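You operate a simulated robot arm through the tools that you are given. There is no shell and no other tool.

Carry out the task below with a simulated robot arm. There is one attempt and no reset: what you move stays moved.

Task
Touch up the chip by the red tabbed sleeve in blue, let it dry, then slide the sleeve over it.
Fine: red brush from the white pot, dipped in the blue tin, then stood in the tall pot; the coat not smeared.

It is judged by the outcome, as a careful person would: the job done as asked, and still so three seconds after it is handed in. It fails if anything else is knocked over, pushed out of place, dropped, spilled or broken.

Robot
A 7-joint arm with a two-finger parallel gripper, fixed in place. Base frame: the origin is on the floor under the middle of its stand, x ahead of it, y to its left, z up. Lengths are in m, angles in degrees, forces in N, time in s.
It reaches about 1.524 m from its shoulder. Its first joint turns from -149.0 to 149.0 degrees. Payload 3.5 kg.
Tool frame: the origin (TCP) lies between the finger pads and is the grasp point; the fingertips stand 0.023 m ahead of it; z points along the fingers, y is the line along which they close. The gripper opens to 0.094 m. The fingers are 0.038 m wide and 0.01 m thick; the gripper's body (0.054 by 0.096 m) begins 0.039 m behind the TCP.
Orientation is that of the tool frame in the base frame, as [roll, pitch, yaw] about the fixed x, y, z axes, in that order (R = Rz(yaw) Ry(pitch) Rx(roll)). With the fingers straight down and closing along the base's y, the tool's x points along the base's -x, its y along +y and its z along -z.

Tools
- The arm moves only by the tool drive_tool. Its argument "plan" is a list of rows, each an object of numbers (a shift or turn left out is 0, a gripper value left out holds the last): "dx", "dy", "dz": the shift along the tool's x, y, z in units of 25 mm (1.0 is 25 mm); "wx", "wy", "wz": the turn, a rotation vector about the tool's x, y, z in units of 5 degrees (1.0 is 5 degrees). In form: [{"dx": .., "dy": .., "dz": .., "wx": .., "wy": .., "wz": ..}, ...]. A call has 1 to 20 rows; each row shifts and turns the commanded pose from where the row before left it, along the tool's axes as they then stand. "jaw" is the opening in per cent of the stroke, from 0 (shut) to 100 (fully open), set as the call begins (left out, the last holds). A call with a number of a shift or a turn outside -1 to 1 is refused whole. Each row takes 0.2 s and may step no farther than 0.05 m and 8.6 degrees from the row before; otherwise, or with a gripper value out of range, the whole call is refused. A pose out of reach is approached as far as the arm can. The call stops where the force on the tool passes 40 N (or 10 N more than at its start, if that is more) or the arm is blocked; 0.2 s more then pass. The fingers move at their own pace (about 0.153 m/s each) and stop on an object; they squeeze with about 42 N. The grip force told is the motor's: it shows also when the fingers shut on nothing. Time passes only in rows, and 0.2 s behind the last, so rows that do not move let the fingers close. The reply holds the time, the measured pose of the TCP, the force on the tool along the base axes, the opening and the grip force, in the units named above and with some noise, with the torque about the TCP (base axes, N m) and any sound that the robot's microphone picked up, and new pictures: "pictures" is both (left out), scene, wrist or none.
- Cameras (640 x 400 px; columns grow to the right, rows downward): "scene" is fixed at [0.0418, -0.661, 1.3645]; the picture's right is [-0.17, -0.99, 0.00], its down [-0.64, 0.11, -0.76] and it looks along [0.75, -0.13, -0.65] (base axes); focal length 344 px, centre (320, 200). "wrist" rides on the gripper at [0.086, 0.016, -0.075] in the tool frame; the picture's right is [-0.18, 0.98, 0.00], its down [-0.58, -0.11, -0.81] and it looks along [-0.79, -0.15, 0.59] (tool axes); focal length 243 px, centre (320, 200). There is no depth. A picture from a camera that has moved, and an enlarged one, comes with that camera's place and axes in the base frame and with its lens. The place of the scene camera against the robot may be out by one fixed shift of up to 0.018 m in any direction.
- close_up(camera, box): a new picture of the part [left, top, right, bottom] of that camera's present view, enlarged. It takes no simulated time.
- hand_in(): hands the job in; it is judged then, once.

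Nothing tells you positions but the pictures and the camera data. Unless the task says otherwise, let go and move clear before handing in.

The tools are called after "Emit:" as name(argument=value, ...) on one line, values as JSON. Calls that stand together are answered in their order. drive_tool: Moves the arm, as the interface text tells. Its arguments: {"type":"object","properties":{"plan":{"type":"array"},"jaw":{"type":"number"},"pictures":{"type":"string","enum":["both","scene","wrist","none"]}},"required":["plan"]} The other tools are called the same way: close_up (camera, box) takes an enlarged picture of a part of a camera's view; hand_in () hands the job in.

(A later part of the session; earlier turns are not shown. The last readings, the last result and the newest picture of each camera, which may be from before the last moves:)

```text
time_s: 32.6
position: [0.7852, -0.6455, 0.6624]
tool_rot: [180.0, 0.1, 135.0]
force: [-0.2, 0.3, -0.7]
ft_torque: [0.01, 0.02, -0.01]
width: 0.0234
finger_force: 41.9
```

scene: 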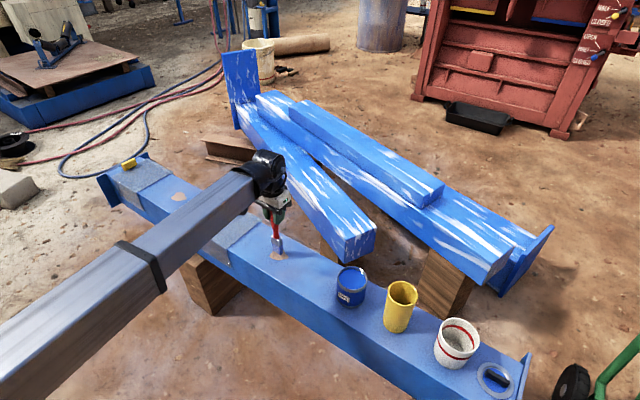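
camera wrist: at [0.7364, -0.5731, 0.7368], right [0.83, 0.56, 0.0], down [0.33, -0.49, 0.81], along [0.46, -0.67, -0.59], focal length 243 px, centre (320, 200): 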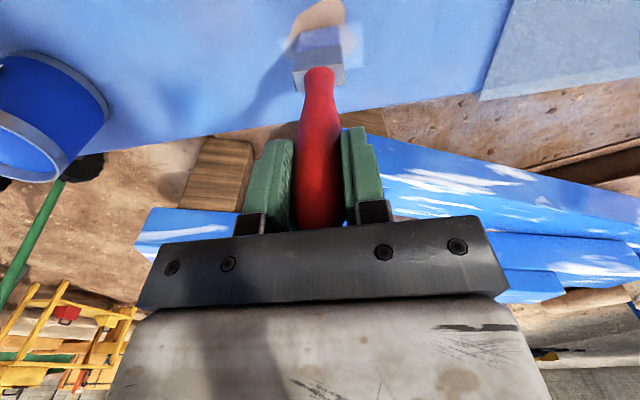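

Emit:
drive_tool(plan=[{"dz": 0.03}, {}], pictures="none")

```text
time_s: 33.2
position: [0.7844, -0.6451, 0.661]
tool_rot: [-180.0, 0.1, 134.9]
force: [-0.5, -0.9, -0.3]
ft_torque: [-0.01, -0.01, 0.04]
width: 0.0235
finger_force: 41.8
```

Emit:
drive_tool(plan=[{"dz": 0.02}, {}], pictures="none")

```text
time_s: 33.8
position: [0.7855, -0.6443, 0.6612]
tool_rot: [180.0, 0.1, 135.0]
force: [-0.9, 0.5, 2.2]
ft_torque: [0.04, 0.04, 0.01]
width: 0.0236
finger_force: 41.7
```

Light contact now (2 N). I'll press slightly more and stroke towards the near side of the chip and back.

Emit:
drive_tool(plan=[{"dz": 0.015}, {"dx": 0.25}, {"dx": 0.25}, {"dx": 0.25}, {"dx": 0.25}, {"dx": 0.25}, {}], pictures="wrist")

Emit:
close_up(camera="wrist", box=[240, 0, 400, 100])

Emit:
close_up(camera="scene", box=[240, 210, 320, 280])

```text
time_s: 35.4
position: [0.7643, -0.6232, 0.6612]
tool_rot: [180.0, 0.2, 135.0]
force: [4.3, -4.3, 19.2]
ft_torque: [-0.71, -0.71, 0.01]
width: 0.0235
finger_force: 41.9
camera wrist: at [0.7145, -0.551, 0.7351], right [0.83, 0.56, 0.0], down [0.33, -0.49, 0.81], along [0.46, -0.67, -0.59], focal length 243 px, centre (320, 200)
```

wrist: 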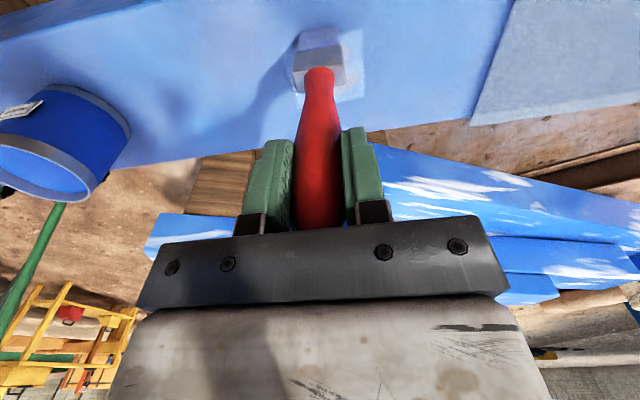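

```text
4.00 times, centred on (320, 50) of wrist
camera zoom: at [0.7145, -0.551, 0.7351], right [0.83, 0.56, 0.0], down [0.33, -0.49, 0.81], along [0.46, -0.67, -0.59], focal length 970 px, centre (320, 800)
```

zoom: 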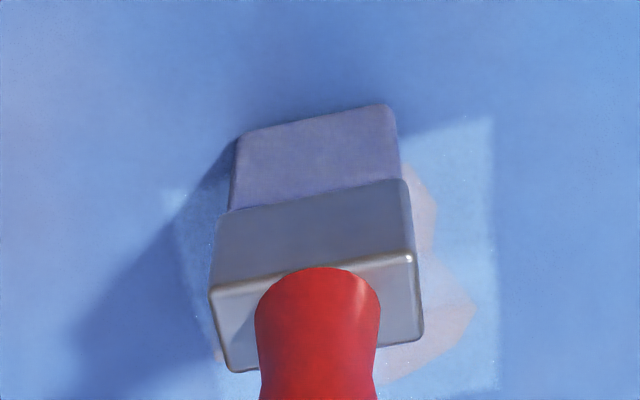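

```text
5.71 times, centred on (280, 245) of scene
camera zoom: at [0.0418, -0.661, 1.3645], right [-0.17, -0.99, 0.0], down [-0.64, 0.11, -0.76], along [0.75, -0.13, -0.65], focal length 1963 px, centre (549, -57)
```

zoom: 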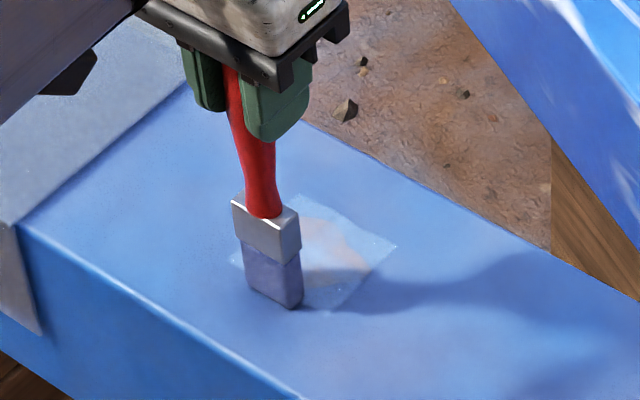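

The chip is all under a thin coat now. I'll ease the pressure slightly and stroke back and forth once more, then look.

Emit:
drive_tool(plan=[{"dz": -0.015}, {"dx": -0.25}, {"dx": -0.25}, {"dx": -0.25}, {"dx": -0.25}, {"dx": -0.25}, {"dx": -0.15}, {}], pictures="wrist")

Emit:
close_up(camera="wrist", box=[240, 0, 400, 100])

Emit:
close_up(camera="scene", box=[240, 210, 320, 280])

```text
time_s: 37.2
position: [0.7896, -0.647, 0.6612]
tool_rot: [-180.0, 0.2, 135.0]
force: [-2.3, 1.0, 6.1]
ft_torque: [0.25, 0.25, -0.02]
width: 0.0234
finger_force: 42.0
camera wrist: at [0.7391, -0.5758, 0.7352], right [0.83, 0.56, 0.0], down [0.33, -0.49, 0.81], along [0.46, -0.67, -0.59], focal length 243 px, centre (320, 200)
```

wrist: 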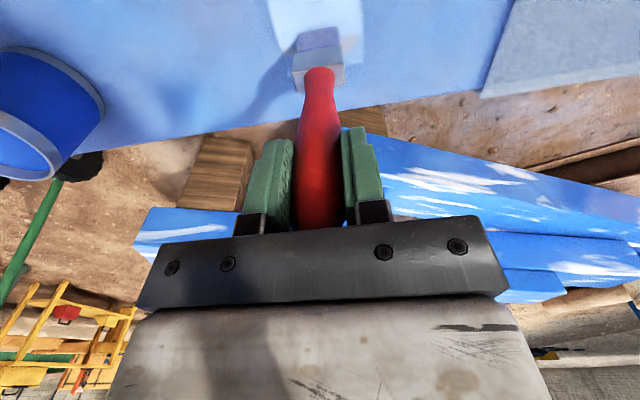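

```text
4.00 times, centred on (320, 50) of wrist
camera zoom: at [0.7391, -0.5758, 0.7352], right [0.83, 0.56, 0.0], down [0.33, -0.49, 0.81], along [0.46, -0.67, -0.59], focal length 970 px, centre (320, 800)
```

zoom: 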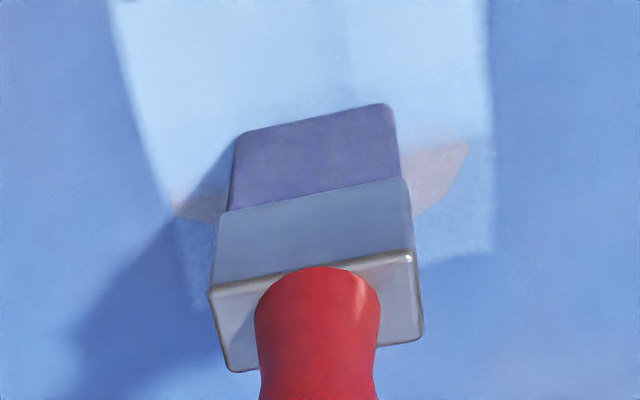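

```text
5.71 times, centred on (280, 245) of scene
camera zoom: at [0.0418, -0.661, 1.3645], right [-0.17, -0.99, 0.0], down [-0.64, 0.11, -0.76], along [0.75, -0.13, -0.65], focal length 1963 px, centre (549, -57)
```

zoom: 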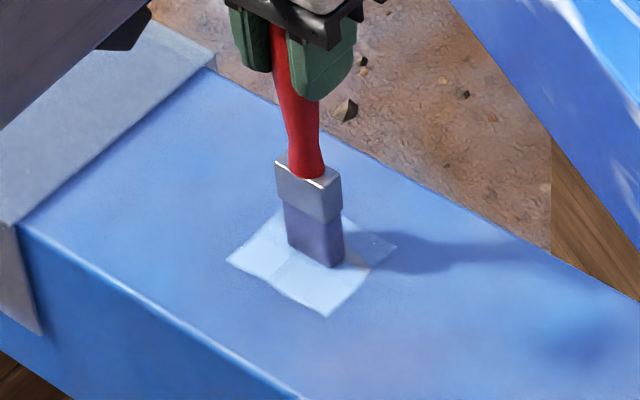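

The centre of the chip now has a full wet coat; the far edge is still thin. I'll carry the stroke a bit past the far edge and come back over it.

Emit:
drive_tool(plan=[{"dx": -0.2}, {"dx": -0.2}, {"dx": -0.2}, {"dx": -0.1}, {}, {"dx": 0.2}, {"dx": 0.2}, {"dx": 0.2}, {"dx": 0.2}, {"dx": 0.2}, {}], pictures="wrist")

Emit:
close_up(camera="wrist", box=[240, 0, 400, 100])

Emit:
close_up(camera="scene", box=[240, 210, 320, 280])

```text
time_s: 39.6
position: [0.7839, -0.6414, 0.6597]
tool_rot: [-179.9, 0.1, 135.0]
force: [2.1, -1.5, 7.0]
ft_torque: [-0.21, -0.17, 0.03]
width: 0.0235
finger_force: 42.1
camera wrist: at [0.7338, -0.5699, 0.7352], right [0.83, 0.56, 0.0], down [0.33, -0.49, 0.81], along [0.46, -0.67, -0.59], focal length 243 px, centre (320, 200)
```

wrist: 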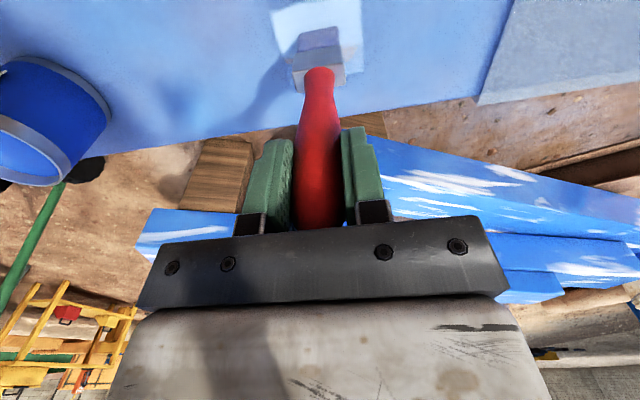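

```text
4.00 times, centred on (320, 50) of wrist
camera zoom: at [0.7338, -0.5699, 0.7352], right [0.83, 0.56, 0.0], down [0.33, -0.49, 0.81], along [0.46, -0.67, -0.59], focal length 970 px, centre (320, 800)
```

zoom: 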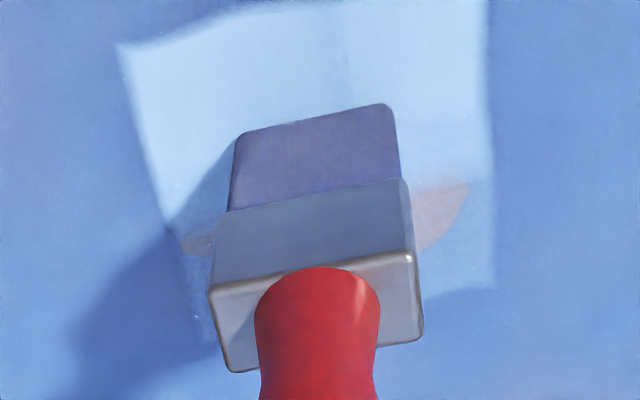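

```text
5.71 times, centred on (280, 245) of scene
camera zoom: at [0.0418, -0.661, 1.3645], right [-0.17, -0.99, 0.0], down [-0.64, 0.11, -0.76], along [0.75, -0.13, -0.65], focal length 1963 px, centre (549, -57)
```

zoom: 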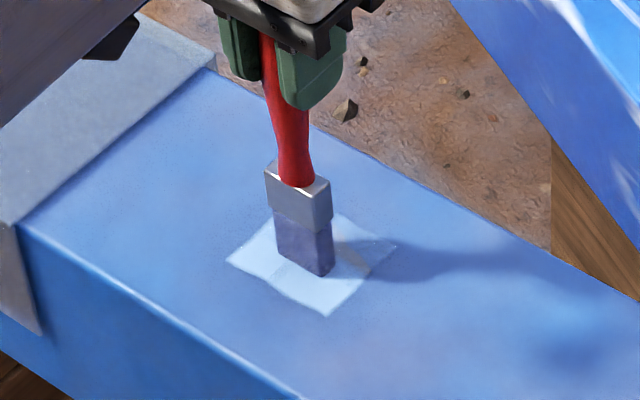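

The far edge of the chip still shows through, and I suspect the pressure dropped there. I'll press slightly more and stroke that side again.

Emit:
drive_tool(plan=[{"dz": 0.02}, {"dx": -0.2}, {"dx": -0.2}, {"dx": -0.2}, {"dx": -0.2}, {"dx": -0.2}, {}], pictures="wrist")

Emit:
close_up(camera="wrist", box=[240, 0, 400, 100])

Emit:
close_up(camera="scene", box=[240, 210, 320, 280])

```text
time_s: 41.2
position: [0.8013, -0.6597, 0.6607]
tool_rot: [-180.0, 0.1, 135.0]
force: [-3.1, 3.7, 13.9]
ft_torque: [0.54, 0.56, 0.01]
width: 0.0235
finger_force: 42.2
camera wrist: at [0.7512, -0.5879, 0.7351], right [0.83, 0.56, 0.0], down [0.33, -0.49, 0.81], along [0.46, -0.67, -0.59], focal length 243 px, centre (320, 200)
```

wrist: 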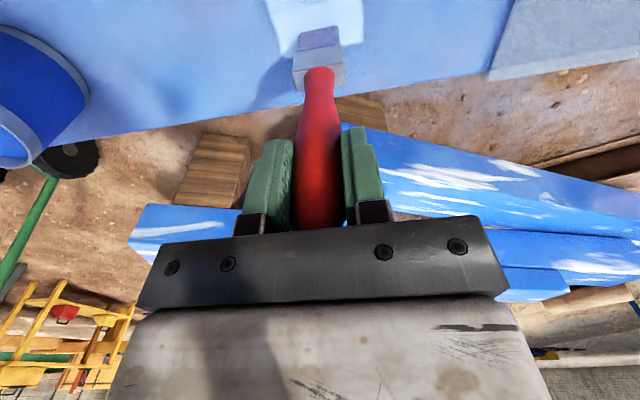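

```text
4.00 times, centred on (320, 50) of wrist
camera zoom: at [0.7512, -0.5879, 0.7351], right [0.83, 0.56, 0.0], down [0.33, -0.49, 0.81], along [0.46, -0.67, -0.59], focal length 970 px, centre (320, 800)
```

zoom: 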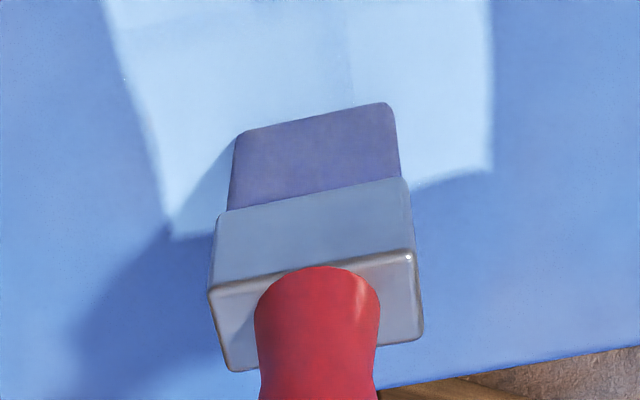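

```text
5.71 times, centred on (280, 245) of scene
camera zoom: at [0.0418, -0.661, 1.3645], right [-0.17, -0.99, 0.0], down [-0.64, 0.11, -0.76], along [0.75, -0.13, -0.65], focal length 1963 px, centre (549, -57)
```

zoom: 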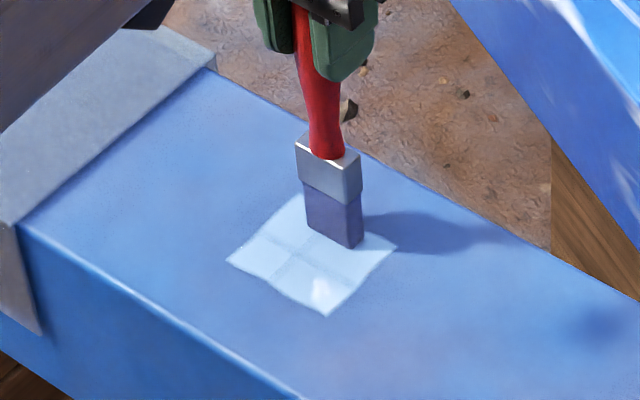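

The coat now looks full on all visible parts. I'll lift the brush straight up and check the whole chip.

Emit:
drive_tool(plan=[{"dz": -0.5}, {"dz": -1}, {"dz": -1}, {"dz": -1}, {"dz": -1}, {"dz": -1}, {}], pictures="both")

Emit:
close_up(camera="scene", box=[240, 210, 320, 280])

Emit:
close_up(camera="wrist", box=[240, 0, 400, 100])

```text
time_s: 42.8
position: [0.8006, -0.6596, 0.7963]
tool_rot: [-180.0, 0.1, 135.0]
force: [-0.3, -0.5, -0.6]
ft_torque: [0.0, -0.01, 0.01]
width: 0.0233
finger_force: 42.5
camera wrist: at [0.7513, -0.5887, 0.8719], right [0.83, 0.56, 0.0], down [0.33, -0.49, 0.81], along [0.46, -0.67, -0.59], focal length 243 px, centre (320, 200)
```

scene: 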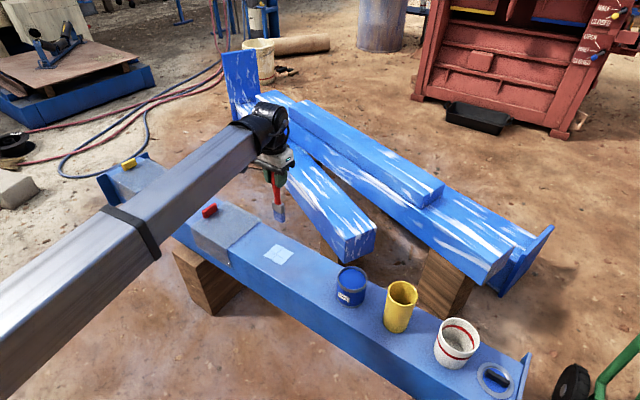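
wrist: 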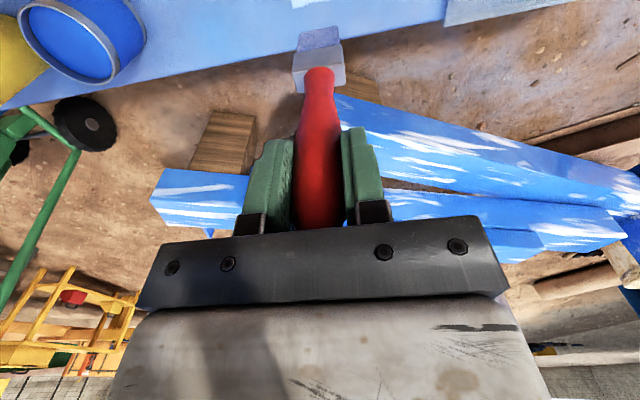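

```text
5.71 times, centred on (280, 245) of scene
camera zoom: at [0.0418, -0.661, 1.3645], right [-0.17, -0.99, 0.0], down [-0.64, 0.11, -0.76], along [0.75, -0.13, -0.65], focal length 1963 px, centre (549, -57)
```

zoom: 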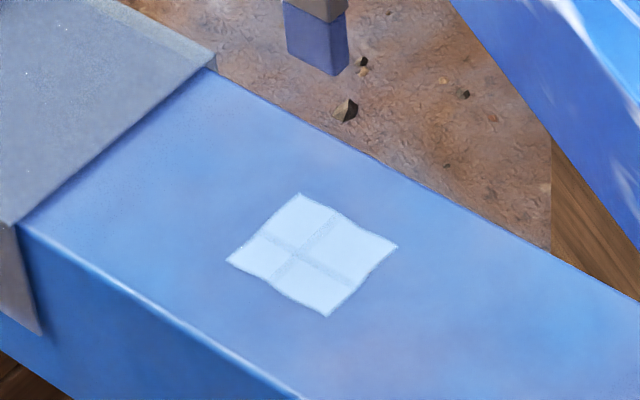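

```text
4.00 times, centred on (320, 50) of wrist
camera zoom: at [0.7513, -0.5887, 0.8719], right [0.83, 0.56, 0.0], down [0.33, -0.49, 0.81], along [0.46, -0.67, -0.59], focal length 970 px, centre (320, 800)
```

zoom: 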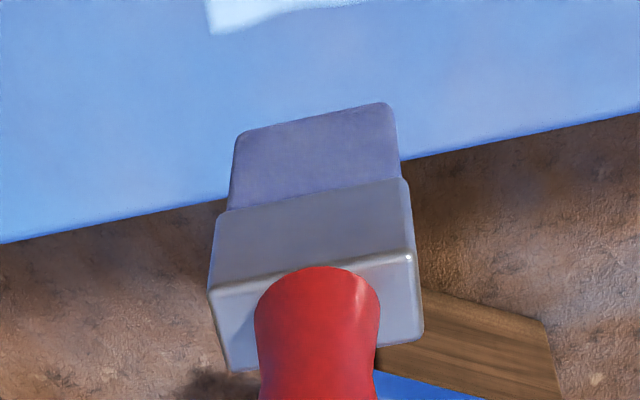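

All four quarters of the patch are fully coated and no bare chip shows. Now I'll raise the brush and carry it over to the yellow tall pot.

Emit:
drive_tool(plan=[{"dz": -1}, {"dz": -1}, {"dz": -1}, {"dz": -0.4, "dy": -1}, {"dy": -1}, {"dy": -1}, {"dy": -1}, {"dy": -1}, {"dy": -1}, {"dy": -1}, {"dy": -1}, {"dy": -1}, {"dy": -1}, {"dy": -1}, {"dy": -1}, {"dy": -1}, {"dy": -1}, {"dy": -1}, {"dy": -1, "dx": 0.3}], pictures="scene")

Emit:
drive_tool(plan=[{"dy": -0.4, "dx": 0.4}, {"dz": 0.6}, {"dz": 0.6}, {"dz": 0.6}, {"dz": 0.4}, {}], pictures="both")

Emit:
close_up(camera="wrist", box=[230, 0, 430, 125])

Emit:
close_up(camera="scene", box=[340, 210, 480, 340])

```text
time_s: 46.8
position: [0.5138, -0.9371, 0.8827]
tool_rot: [179.9, 0.1, 135.1]
force: [-0.4, 0.1, -0.3]
ft_torque: [-0.01, 0.01, 0.03]
width: 0.0236
finger_force: 42.3
```

scene: 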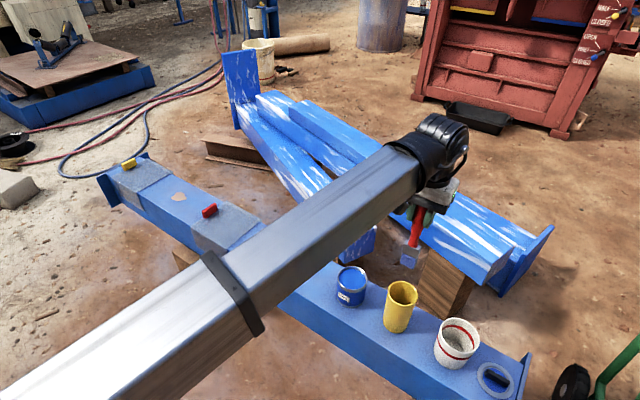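

```text
time_s: 48.2
position: [0.4996, -0.9381, 0.8275]
tool_rot: [-180.0, 0.1, 135.0]
force: [-0.2, -0.8, -0.5]
ft_torque: [0.02, 0.02, 0.0]
width: 0.0235
finger_force: 42.2
camera wrist: at [0.4494, -0.8657, 0.9012], right [0.83, 0.56, 0.0], down [0.33, -0.49, 0.81], along [0.46, -0.67, -0.59], focal length 243 px, centre (320, 200)
```

scene: 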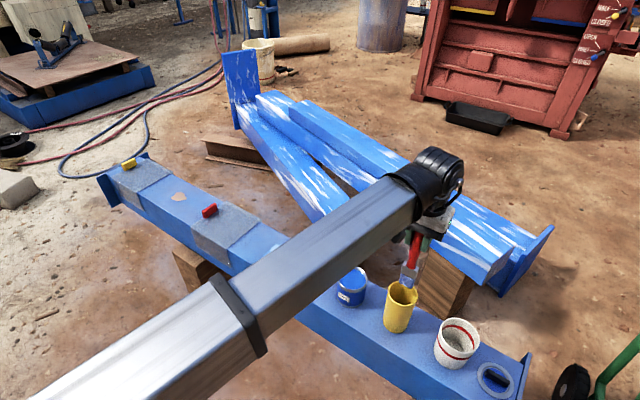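
wrist: 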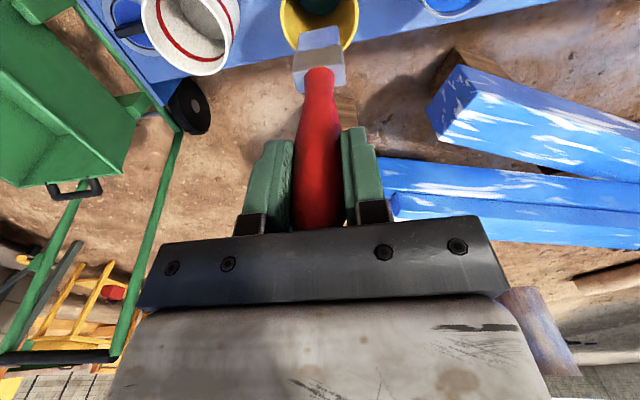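

```text
3.20 times, centred on (330, 62) of wrist
camera zoom: at [0.4494, -0.8657, 0.9012], right [0.83, 0.56, 0.0], down [0.33, -0.49, 0.81], along [0.46, -0.67, -0.59], focal length 776 px, centre (288, 640)
```

zoom: 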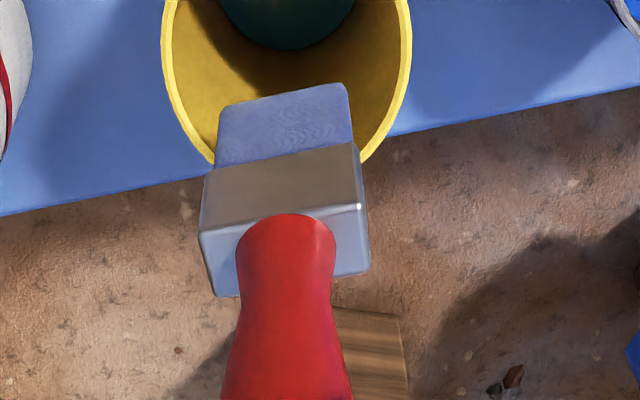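

```text
3.08 times, centred on (410, 275) of scene
camera zoom: at [0.0418, -0.661, 1.3645], right [-0.17, -0.99, 0.0], down [-0.64, 0.11, -0.76], along [0.75, -0.13, -0.65], focal length 1057 px, centre (43, -31)
```

zoom: 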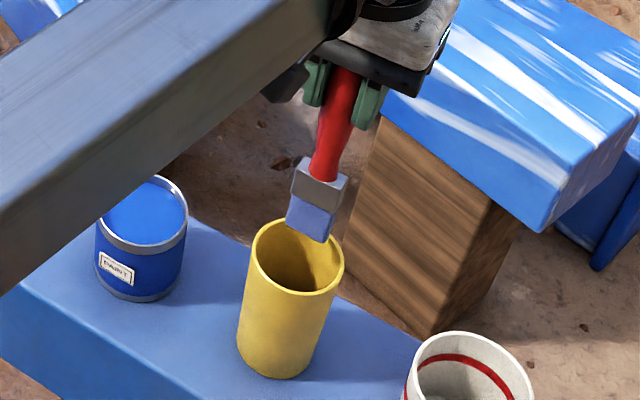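

The yellow pot's rim is centred under the brush. I'll lower it into the pot, stopping just above where the bristles should meet the floor.

Emit:
drive_tool(plan=[{"dz": 0.7}, {"dz": 0.7}, {"dz": 0.7}, {"dz": 0.7}, {"dz": 0.7}, {"dz": 0.7}, {"dz": 0.7}, {"dz": 0.7}, {"dz": 0.4}, {}], pictures="both")

Emit:
close_up(camera="wrist", box=[230, 0, 430, 125])

Emit:
close_up(camera="scene", box=[340, 210, 480, 340])

```text
time_s: 50.4
position: [0.4976, -0.9382, 0.6779]
tool_rot: [-179.9, 0.2, 134.9]
force: [-0.2, -0.7, -0.3]
ft_torque: [0.0, 0.0, -0.02]
width: 0.0234
finger_force: 42.1
camera wrist: at [0.4487, -0.8657, 0.7523], right [0.83, 0.56, 0.0], down [0.33, -0.49, 0.81], along [0.46, -0.67, -0.59], focal length 243 px, centre (320, 200)
```

scene: 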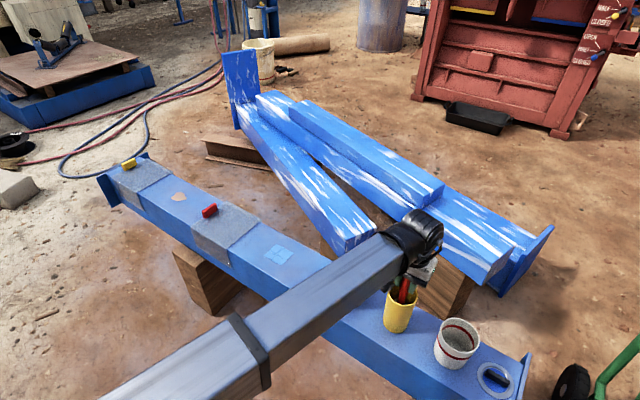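
wrist: 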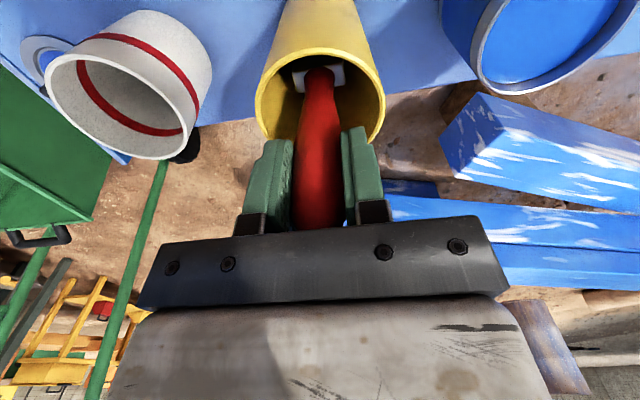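

```text
3.20 times, centred on (330, 62) of wrist
camera zoom: at [0.4487, -0.8657, 0.7523], right [0.83, 0.56, 0.0], down [0.33, -0.49, 0.81], along [0.46, -0.67, -0.59], focal length 776 px, centre (288, 640)
```

zoom: 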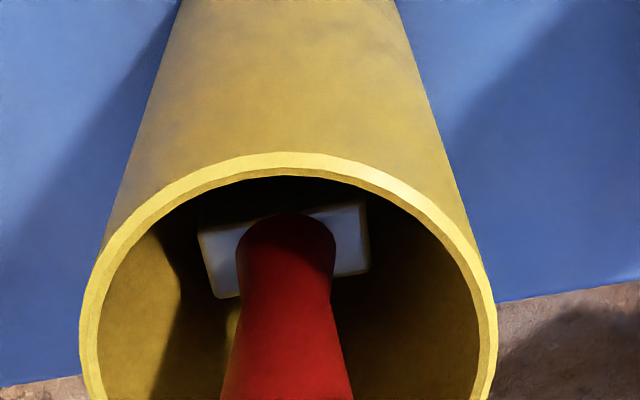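

```text
3.08 times, centred on (410, 275) of scene
camera zoom: at [0.0418, -0.661, 1.3645], right [-0.17, -0.99, 0.0], down [-0.64, 0.11, -0.76], along [0.75, -0.13, -0.65], focal length 1057 px, centre (43, -31)
```

zoom: 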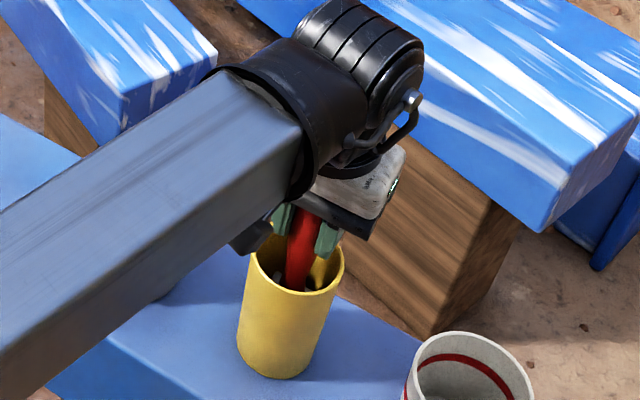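

No contact yet. I'll come down in small steps until the bristles rest on the pot's floor.

Emit:
drive_tool(plan=[{"dz": 0.2}, {}], pictures="none")

Emit:
drive_tool(plan=[{"dz": 0.08}, {}], pictures="none")

```text
time_s: 51.0
position: [0.4991, -0.9385, 0.6732]
tool_rot: [-179.9, 0.1, 134.9]
force: [0.3, -0.1, -0.4]
ft_torque: [0.01, 0.02, 0.0]
width: 0.0235
finger_force: 41.7
```

```text
time_s: 51.6
position: [0.4991, -0.9387, 0.6708]
tool_rot: [-180.0, 0.1, 135.0]
force: [-0.9, 0.1, -1.7]
ft_torque: [-0.02, -0.03, -0.03]
width: 0.0237
finger_force: 41.6
```

Emit:
drive_tool(plan=[{"dz": 0.06}, {}], pictures="none")

Emit:
drive_tool(plan=[{"dz": 0.06}, {}], pictures="none")

```text
time_s: 52.2
position: [0.4982, -0.9377, 0.6679]
tool_rot: [180.0, 0.0, 134.9]
force: [-0.1, 0.0, -1.1]
ft_torque: [0.03, 0.0, 0.01]
width: 0.0232
finger_force: 42.2
```

```text
time_s: 52.8
position: [0.4979, -0.9385, 0.6681]
tool_rot: [179.9, 0.2, 134.9]
force: [0.0, 0.8, -0.3]
ft_torque: [0.01, -0.03, -0.04]
width: 0.0237
finger_force: 41.8
```

Emit:
drive_tool(plan=[{"dz": 0.06}, {}], pictures="none")

Emit:
drive_tool(plan=[{"dz": 0.06}, {}], pictures="wrist")

Emit:
close_up(camera="scene", box=[370, 240, 440, 310])

```text
time_s: 53.4
position: [0.498, -0.9381, 0.6662]
tool_rot: [-180.0, 0.1, 134.9]
force: [0.1, 0.3, -0.4]
ft_torque: [-0.01, 0.0, -0.02]
width: 0.0234
finger_force: 42.3
```

```text
time_s: 54.0
position: [0.4989, -0.9372, 0.6652]
tool_rot: [179.9, 0.2, 135.0]
force: [-0.5, -0.1, 4.3]
ft_torque: [0.01, -0.03, 0.0]
width: 0.0233
finger_force: 42.1
camera wrist: at [0.4493, -0.8656, 0.7393], right [0.83, 0.56, 0.0], down [0.33, -0.49, 0.81], along [0.46, -0.67, -0.59], focal length 243 px, centre (320, 200)
```

wrist: 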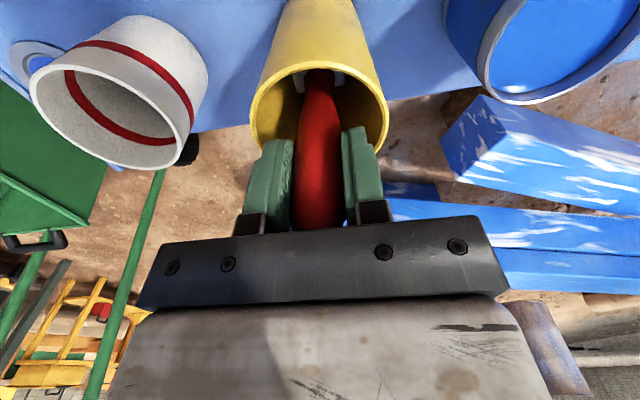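

```text
5.71 times, centred on (405, 275) of scene
camera zoom: at [0.0418, -0.661, 1.3645], right [-0.17, -0.99, 0.0], down [-0.64, 0.11, -0.76], along [0.75, -0.13, -0.65], focal length 1963 px, centre (-166, -229)
```

zoom: 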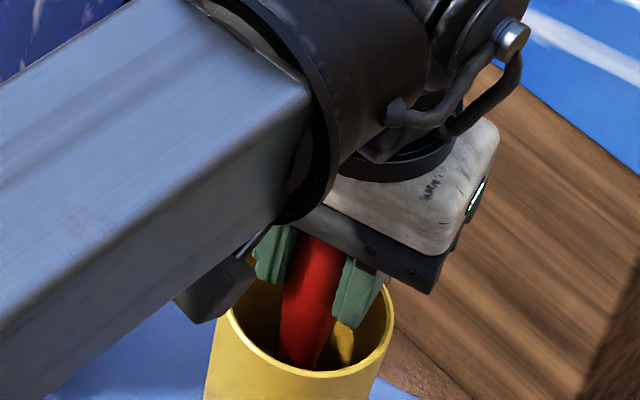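

Contact at 4 N, so the brush is resting on the pot's floor. I'll open the fingers to let it stand.

Emit:
drive_tool(plan=[{}, {}, {}, {}, {}], jaw=80, pictures="both")

Emit:
close_up(camera="wrist", box=[200, 40, 440, 240])

```text
time_s: 55.2
position: [0.4988, -0.9379, 0.6646]
tool_rot: [179.9, 0.1, 135.0]
force: [-0.4, -0.5, -0.5]
ft_torque: [0.0, 0.0, 0.01]
width: 0.0748
finger_force: 0.0
camera wrist: at [0.4493, -0.8657, 0.7389], right [0.83, 0.56, 0.0], down [0.33, -0.49, 0.81], along [0.46, -0.67, -0.59], focal length 243 px, centre (320, 200)
```

scene: 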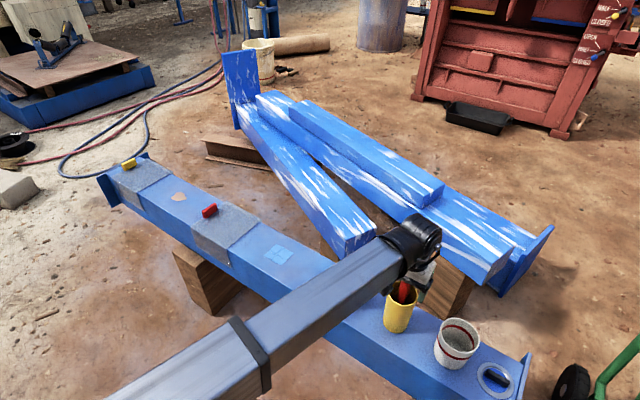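
wrist: 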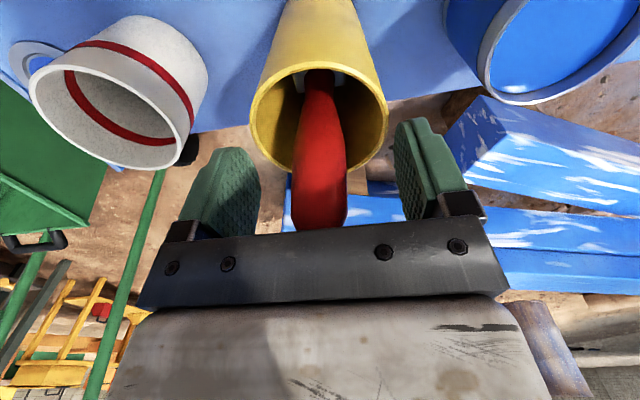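

```text
2.00 times, centred on (320, 140) of wrist
camera zoom: at [0.4493, -0.8657, 0.7389], right [0.83, 0.56, 0.0], down [0.33, -0.49, 0.81], along [0.46, -0.67, -0.59], focal length 485 px, centre (320, 320)
```

zoom: 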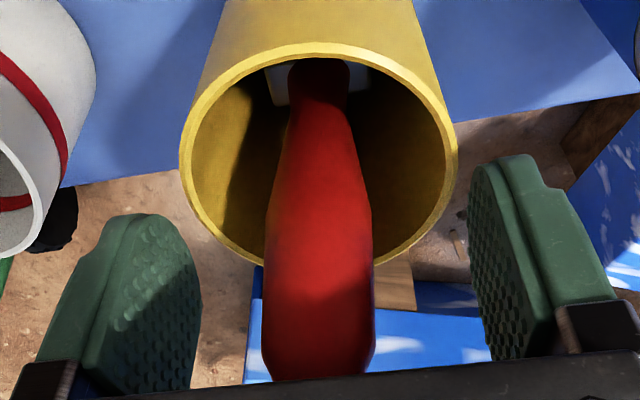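

The brush is released and standing in the yellow pot. I'll back straight up and clear.

Emit:
drive_tool(plan=[{"dz": -0.4}, {"dz": -0.6}, {"dz": -0.8}, {"dz": -1}, {"dz": -1}, {"dz": -1}, {"dz": -1}, {"dz": -1}, {"dz": -1}, {"dz": -1}, {}], pictures="both")

Emit:
close_up(camera="scene", box=[240, 210, 320, 280])

Emit:
close_up(camera="wrist", box=[230, 0, 430, 125])

```text
time_s: 57.6
position: [0.499, -0.9386, 0.8848]
tool_rot: [179.9, 0.1, 135.0]
force: [0.4, 0.2, -0.1]
ft_torque: [0.02, 0.01, -0.03]
width: 0.0753
finger_force: 0.1
camera wrist: at [0.4497, -0.8655, 0.9591], right [0.83, 0.56, 0.0], down [0.33, -0.49, 0.81], along [0.46, -0.67, -0.59], focal length 243 px, centre (320, 200)
```

scene: 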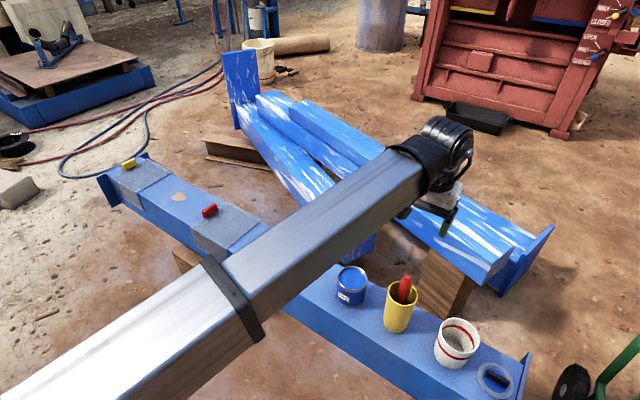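
wrist: 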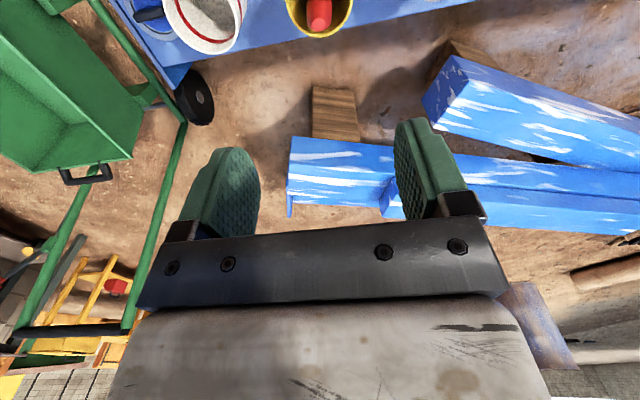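

```text
5.71 times, centred on (280, 245) of scene
camera zoom: at [0.0418, -0.661, 1.3645], right [-0.17, -0.99, 0.0], down [-0.64, 0.11, -0.76], along [0.75, -0.13, -0.65], focal length 1963 px, centre (549, -57)
```

zoom: 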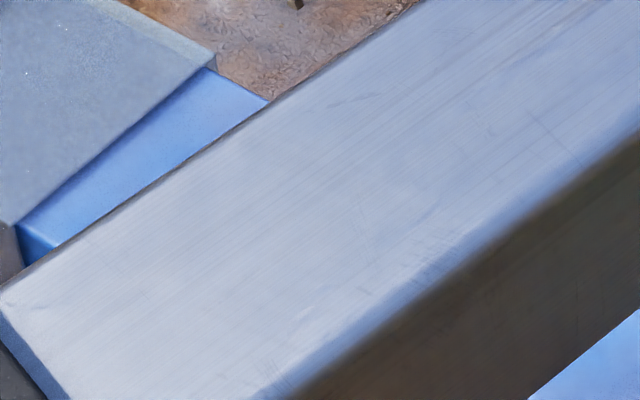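

```text
3.20 times, centred on (330, 62) of wrist
camera zoom: at [0.4497, -0.8655, 0.9591], right [0.83, 0.56, 0.0], down [0.33, -0.49, 0.81], along [0.46, -0.67, -0.59], focal length 776 px, centre (288, 640)
```

zoom: 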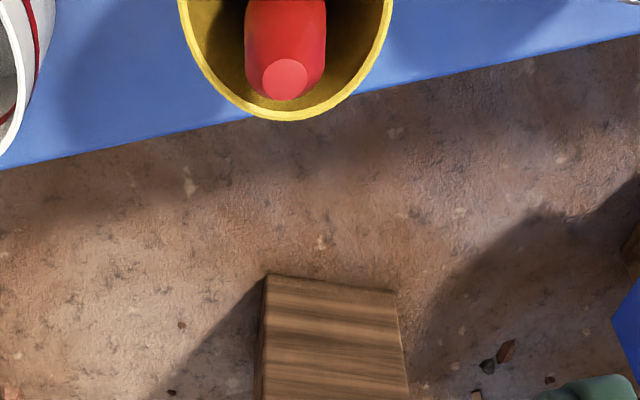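

The brush stands upright in the yellow pot. Next I'll move over beside the red tab to measure it while the coat dries.

Emit:
drive_tool(plan=[{"dy": 1, "dx": 0.18}, {"dy": 1, "dx": 0.18}, {"dy": 1, "dx": 0.18}, {"dy": 1, "dx": 0.18}, {"dy": 1, "dx": 0.18}, {"dy": 1, "dx": 0.18}, {"dy": 1, "dx": 0.18}, {"dy": 1, "dx": 0.18}, {"dy": 1, "dx": 0.18}, {"dy": 1, "dx": 0.18}, {"dy": 1, "dx": 0.18}, {"dy": 1, "dx": 0.18}, {"dy": 1, "dx": 0.18}, {"dy": 1, "dx": 0.18}], pictures="both", jaw=100)

Emit:
drive_tool(plan=[{"dy": 1, "dx": 0.18}, {"dy": 1, "dx": 0.18}, {"dy": 1, "dx": 0.18}, {"dy": 1, "dx": 0.18}, {"dy": 1, "dx": 0.18}, {"dy": 1, "dx": 0.18}, {"dy": 1, "dx": 0.18}, {"dy": 1, "dx": 0.18}, {"dy": 1, "dx": 0.18}, {"dy": 1, "dx": 0.18}, {"dy": 1, "dx": 0.18}, {"dy": 1, "dx": 0.18}, {"dy": 1, "dx": 0.18}, {"dy": 1, "dx": 0.18}], pictures="both")

```text
time_s: 60.6
position: [0.7017, -0.645, 0.8838]
tool_rot: [-180.0, 0.1, 135.0]
force: [0.2, 1.0, 0.2]
ft_torque: [0.0, -0.04, 0.01]
width: 0.0937
finger_force: 0.0
camera wrist: at [0.651, -0.5738, 0.958], right [0.83, 0.56, 0.0], down [0.33, -0.49, 0.81], along [0.46, -0.67, -0.59], focal length 243 px, centre (320, 200)
```

scene: 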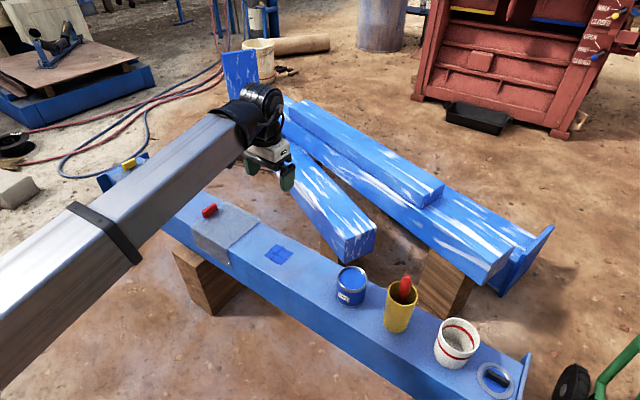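
wrist: 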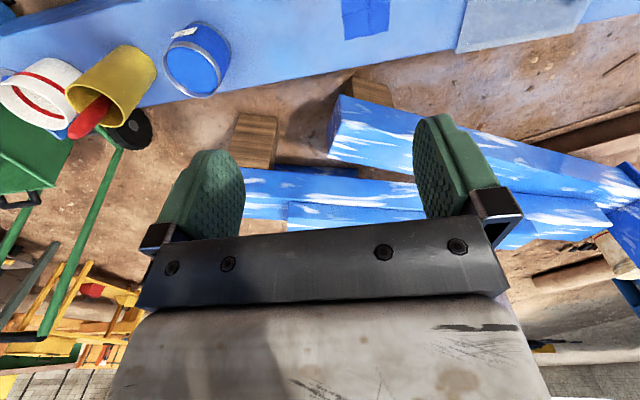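

```text
time_s: 63.6
position: [0.9031, -0.3553, 0.8853]
tool_rot: [-180.0, 0.1, 135.0]
force: [0.0, 0.1, 0.5]
ft_torque: [0.0, -0.02, -0.02]
width: 0.0938
finger_force: 0.1
camera wrist: at [0.8545, -0.2827, 0.9588], right [0.83, 0.56, 0.0], down [0.33, -0.49, 0.81], along [0.46, -0.67, -0.59], focal length 243 px, centre (320, 200)
```

scene: 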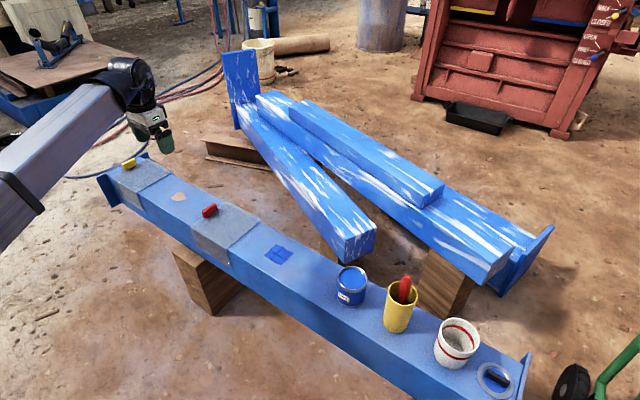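
wrist: 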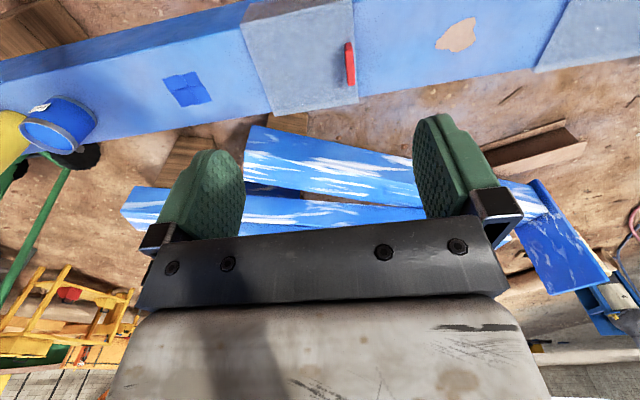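

The coat has turned from pale and glossy to a flatter deep blue. I'll zoom in on it and on the tab.

Emit:
close_up(camera="scene", box=[180, 180, 320, 280])

Emit:
close_up(camera="wrist", box=[230, 0, 390, 120])

Emit:
close_up(camera="wrist", box=[120, 40, 280, 140])

```text
4.00 times, centred on (250, 230) of scene
camera zoom: at [0.0418, -0.661, 1.3645], right [-0.17, -0.99, 0.0], down [-0.64, 0.11, -0.76], along [0.75, -0.13, -0.65], focal length 1374 px, centre (600, 80)
```

zoom: 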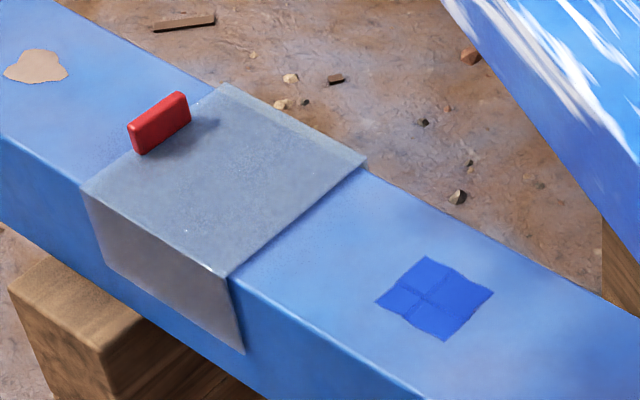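

```text
3.33 times, centred on (310, 60) of wrist
camera zoom: at [0.8545, -0.2827, 0.9588], right [0.83, 0.56, 0.0], down [0.33, -0.49, 0.81], along [0.46, -0.67, -0.59], focal length 809 px, centre (353, 667)
```

zoom: 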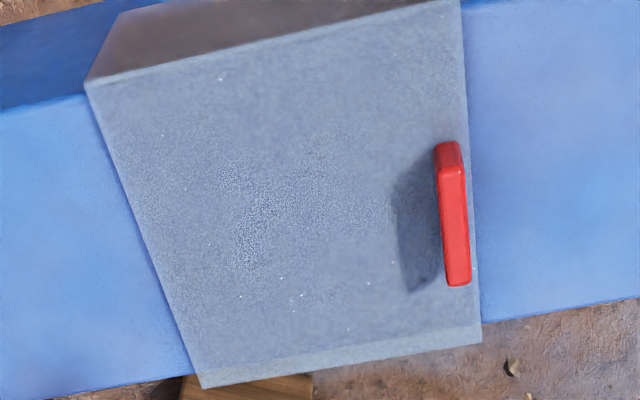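

```text
4.00 times, centred on (200, 90) of wrist
camera zoom: at [0.8545, -0.2827, 0.9588], right [0.83, 0.56, 0.0], down [0.33, -0.49, 0.81], along [0.46, -0.67, -0.59], focal length 970 px, centre (800, 640)
```

zoom: 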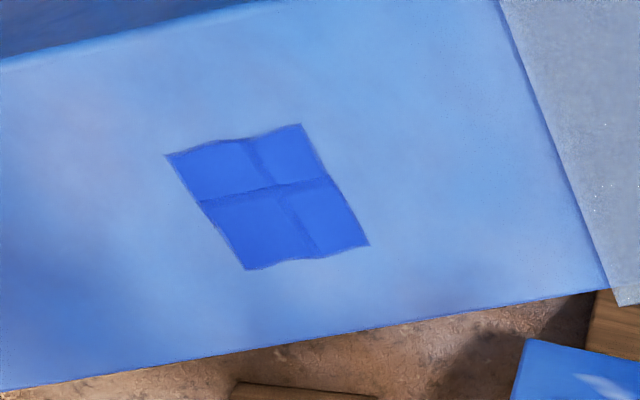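

The coat covers the whole chip and is now matte deep blue, though I'll still give it more time. I take the tab to be centred near (1.013,-0.421), about 58 mm long across the beam, 12 mm thick, with its top at z≈0.533. I'll move above it now.

Emit:
drive_tool(plan=[{"dx": -0.99, "dy": 0.25}, {"dx": -0.99, "dy": 0.25}, {"dx": -0.99, "dy": 0.25}, {"dx": -0.99, "dy": 0.25}, {"dx": -0.99, "dy": 0.25}, {"dz": 0.9}, {"dz": 0.9}, {"dz": 0.9}, {"dz": 0.9}, {"dz": 0.9}, {"dz": 0.9}, {"dz": 0.9}, {"dz": 0.9}, {"dz": 0.9}, {}], pictures="both")

Emit:
close_up(camera="wrist", box=[220, 0, 420, 125])

Emit:
close_up(camera="scene", box=[180, 180, 320, 280])

```text
time_s: 66.8
position: [1.0145, -0.4197, 0.6823]
tool_rot: [179.9, 0.2, 135.1]
force: [-0.7, 0.0, 0.4]
ft_torque: [0.0, -0.01, 0.01]
width: 0.094
finger_force: 0.1
camera wrist: at [0.9639, -0.3472, 0.7561], right [0.83, 0.56, 0.0], down [0.33, -0.49, 0.81], along [0.46, -0.67, -0.59], focal length 243 px, centre (320, 200)
```

scene: 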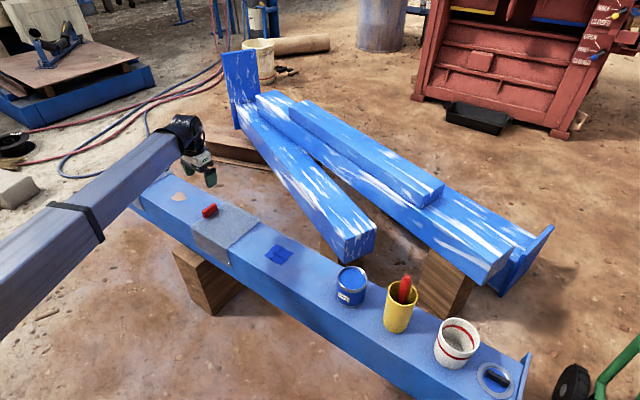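
wrist: 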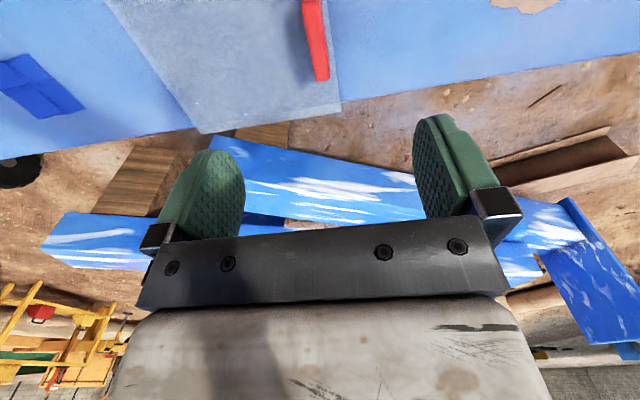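

```text
3.20 times, centred on (320, 62) of wrist
camera zoom: at [0.9639, -0.3472, 0.7561], right [0.83, 0.56, 0.0], down [0.33, -0.49, 0.81], along [0.46, -0.67, -0.59], focal length 776 px, centre (320, 640)
```

zoom: 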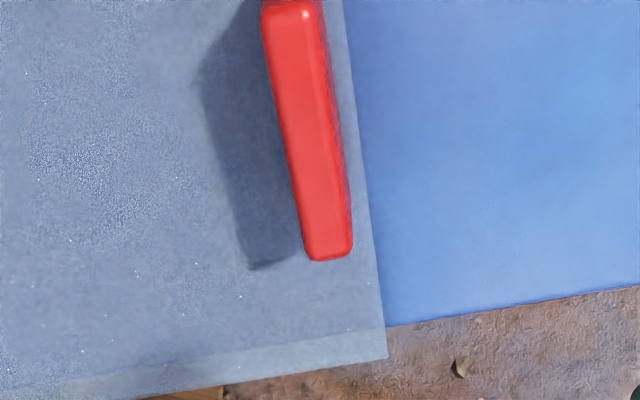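

```text
4.00 times, centred on (250, 230) of scene
camera zoom: at [0.0418, -0.661, 1.3645], right [-0.17, -0.99, 0.0], down [-0.64, 0.11, -0.76], along [0.75, -0.13, -0.65], focal length 1374 px, centre (600, 80)
```

zoom: 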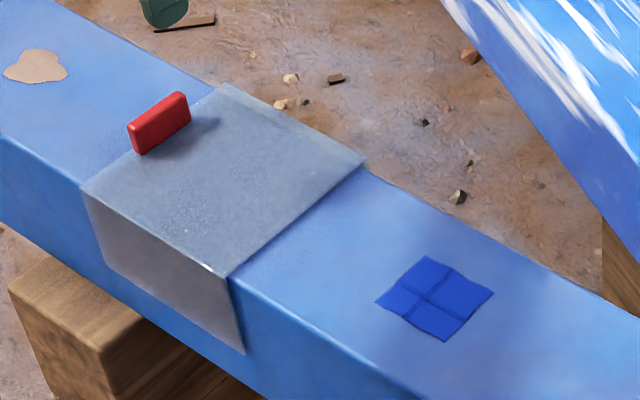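

The tab is about 3 mm off centre under the tool. I'll correct that, lower so the fingers straddle it, and check again.

Emit:
drive_tool(plan=[{"dy": -0.12}, {"dz": 0.8}, {"dz": 0.8}, {"dz": 0.8}, {"dz": 0.8}, {"dz": 0.8}, {}], pictures="both")

Emit:
close_up(camera="wrist", box=[160, 60, 480, 240])

Emit:
close_up(camera="scene", box=[180, 180, 320, 280])

```text
time_s: 68.4
position: [1.0115, -0.42, 0.5817]
tool_rot: [179.9, 0.0, 135.0]
force: [0.6, 0.2, -0.1]
ft_torque: [0.02, -0.03, 0.04]
width: 0.0937
finger_force: 0.1
camera wrist: at [0.9624, -0.3489, 0.6563], right [0.83, 0.56, 0.0], down [0.33, -0.49, 0.81], along [0.46, -0.67, -0.59], focal length 243 px, centre (320, 200)
```

scene: 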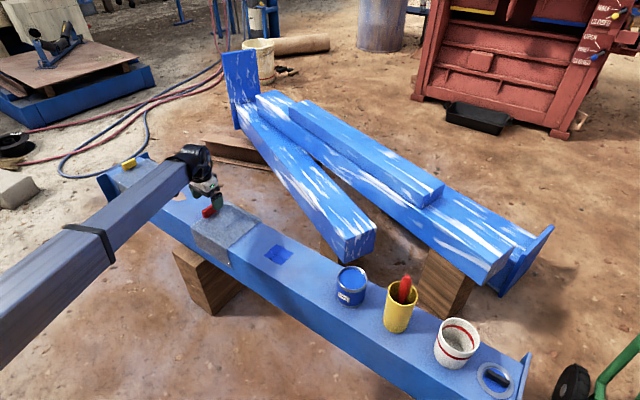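
wrist: 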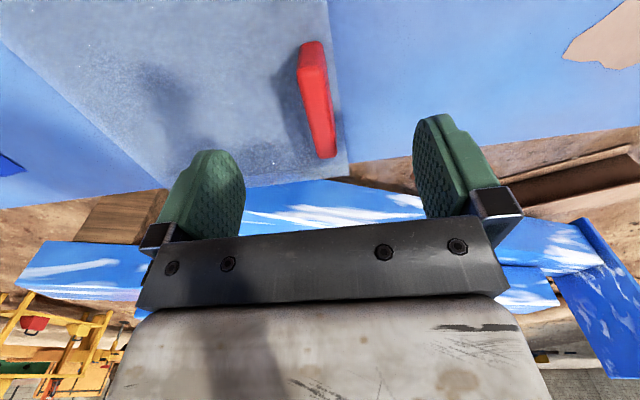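

```text
2.00 times, centred on (320, 150) of wrist
camera zoom: at [0.9624, -0.3489, 0.6563], right [0.83, 0.56, 0.0], down [0.33, -0.49, 0.81], along [0.46, -0.67, -0.59], focal length 485 px, centre (320, 300)
```

zoom: 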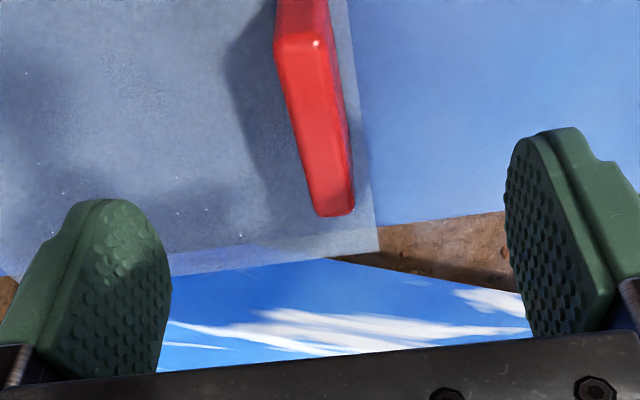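

```text
4.00 times, centred on (250, 230) of scene
camera zoom: at [0.0418, -0.661, 1.3645], right [-0.17, -0.99, 0.0], down [-0.64, 0.11, -0.76], along [0.75, -0.13, -0.65], focal length 1374 px, centre (600, 80)
```

zoom: 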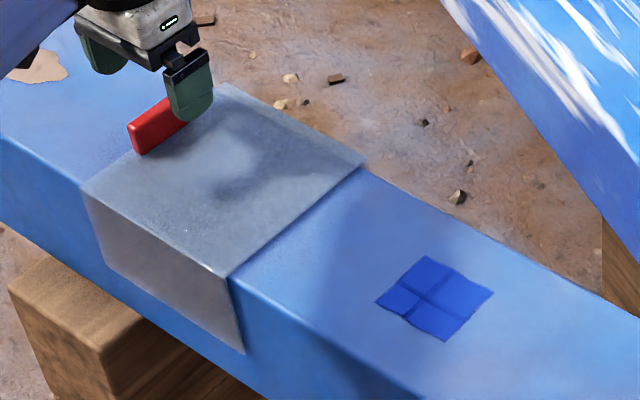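

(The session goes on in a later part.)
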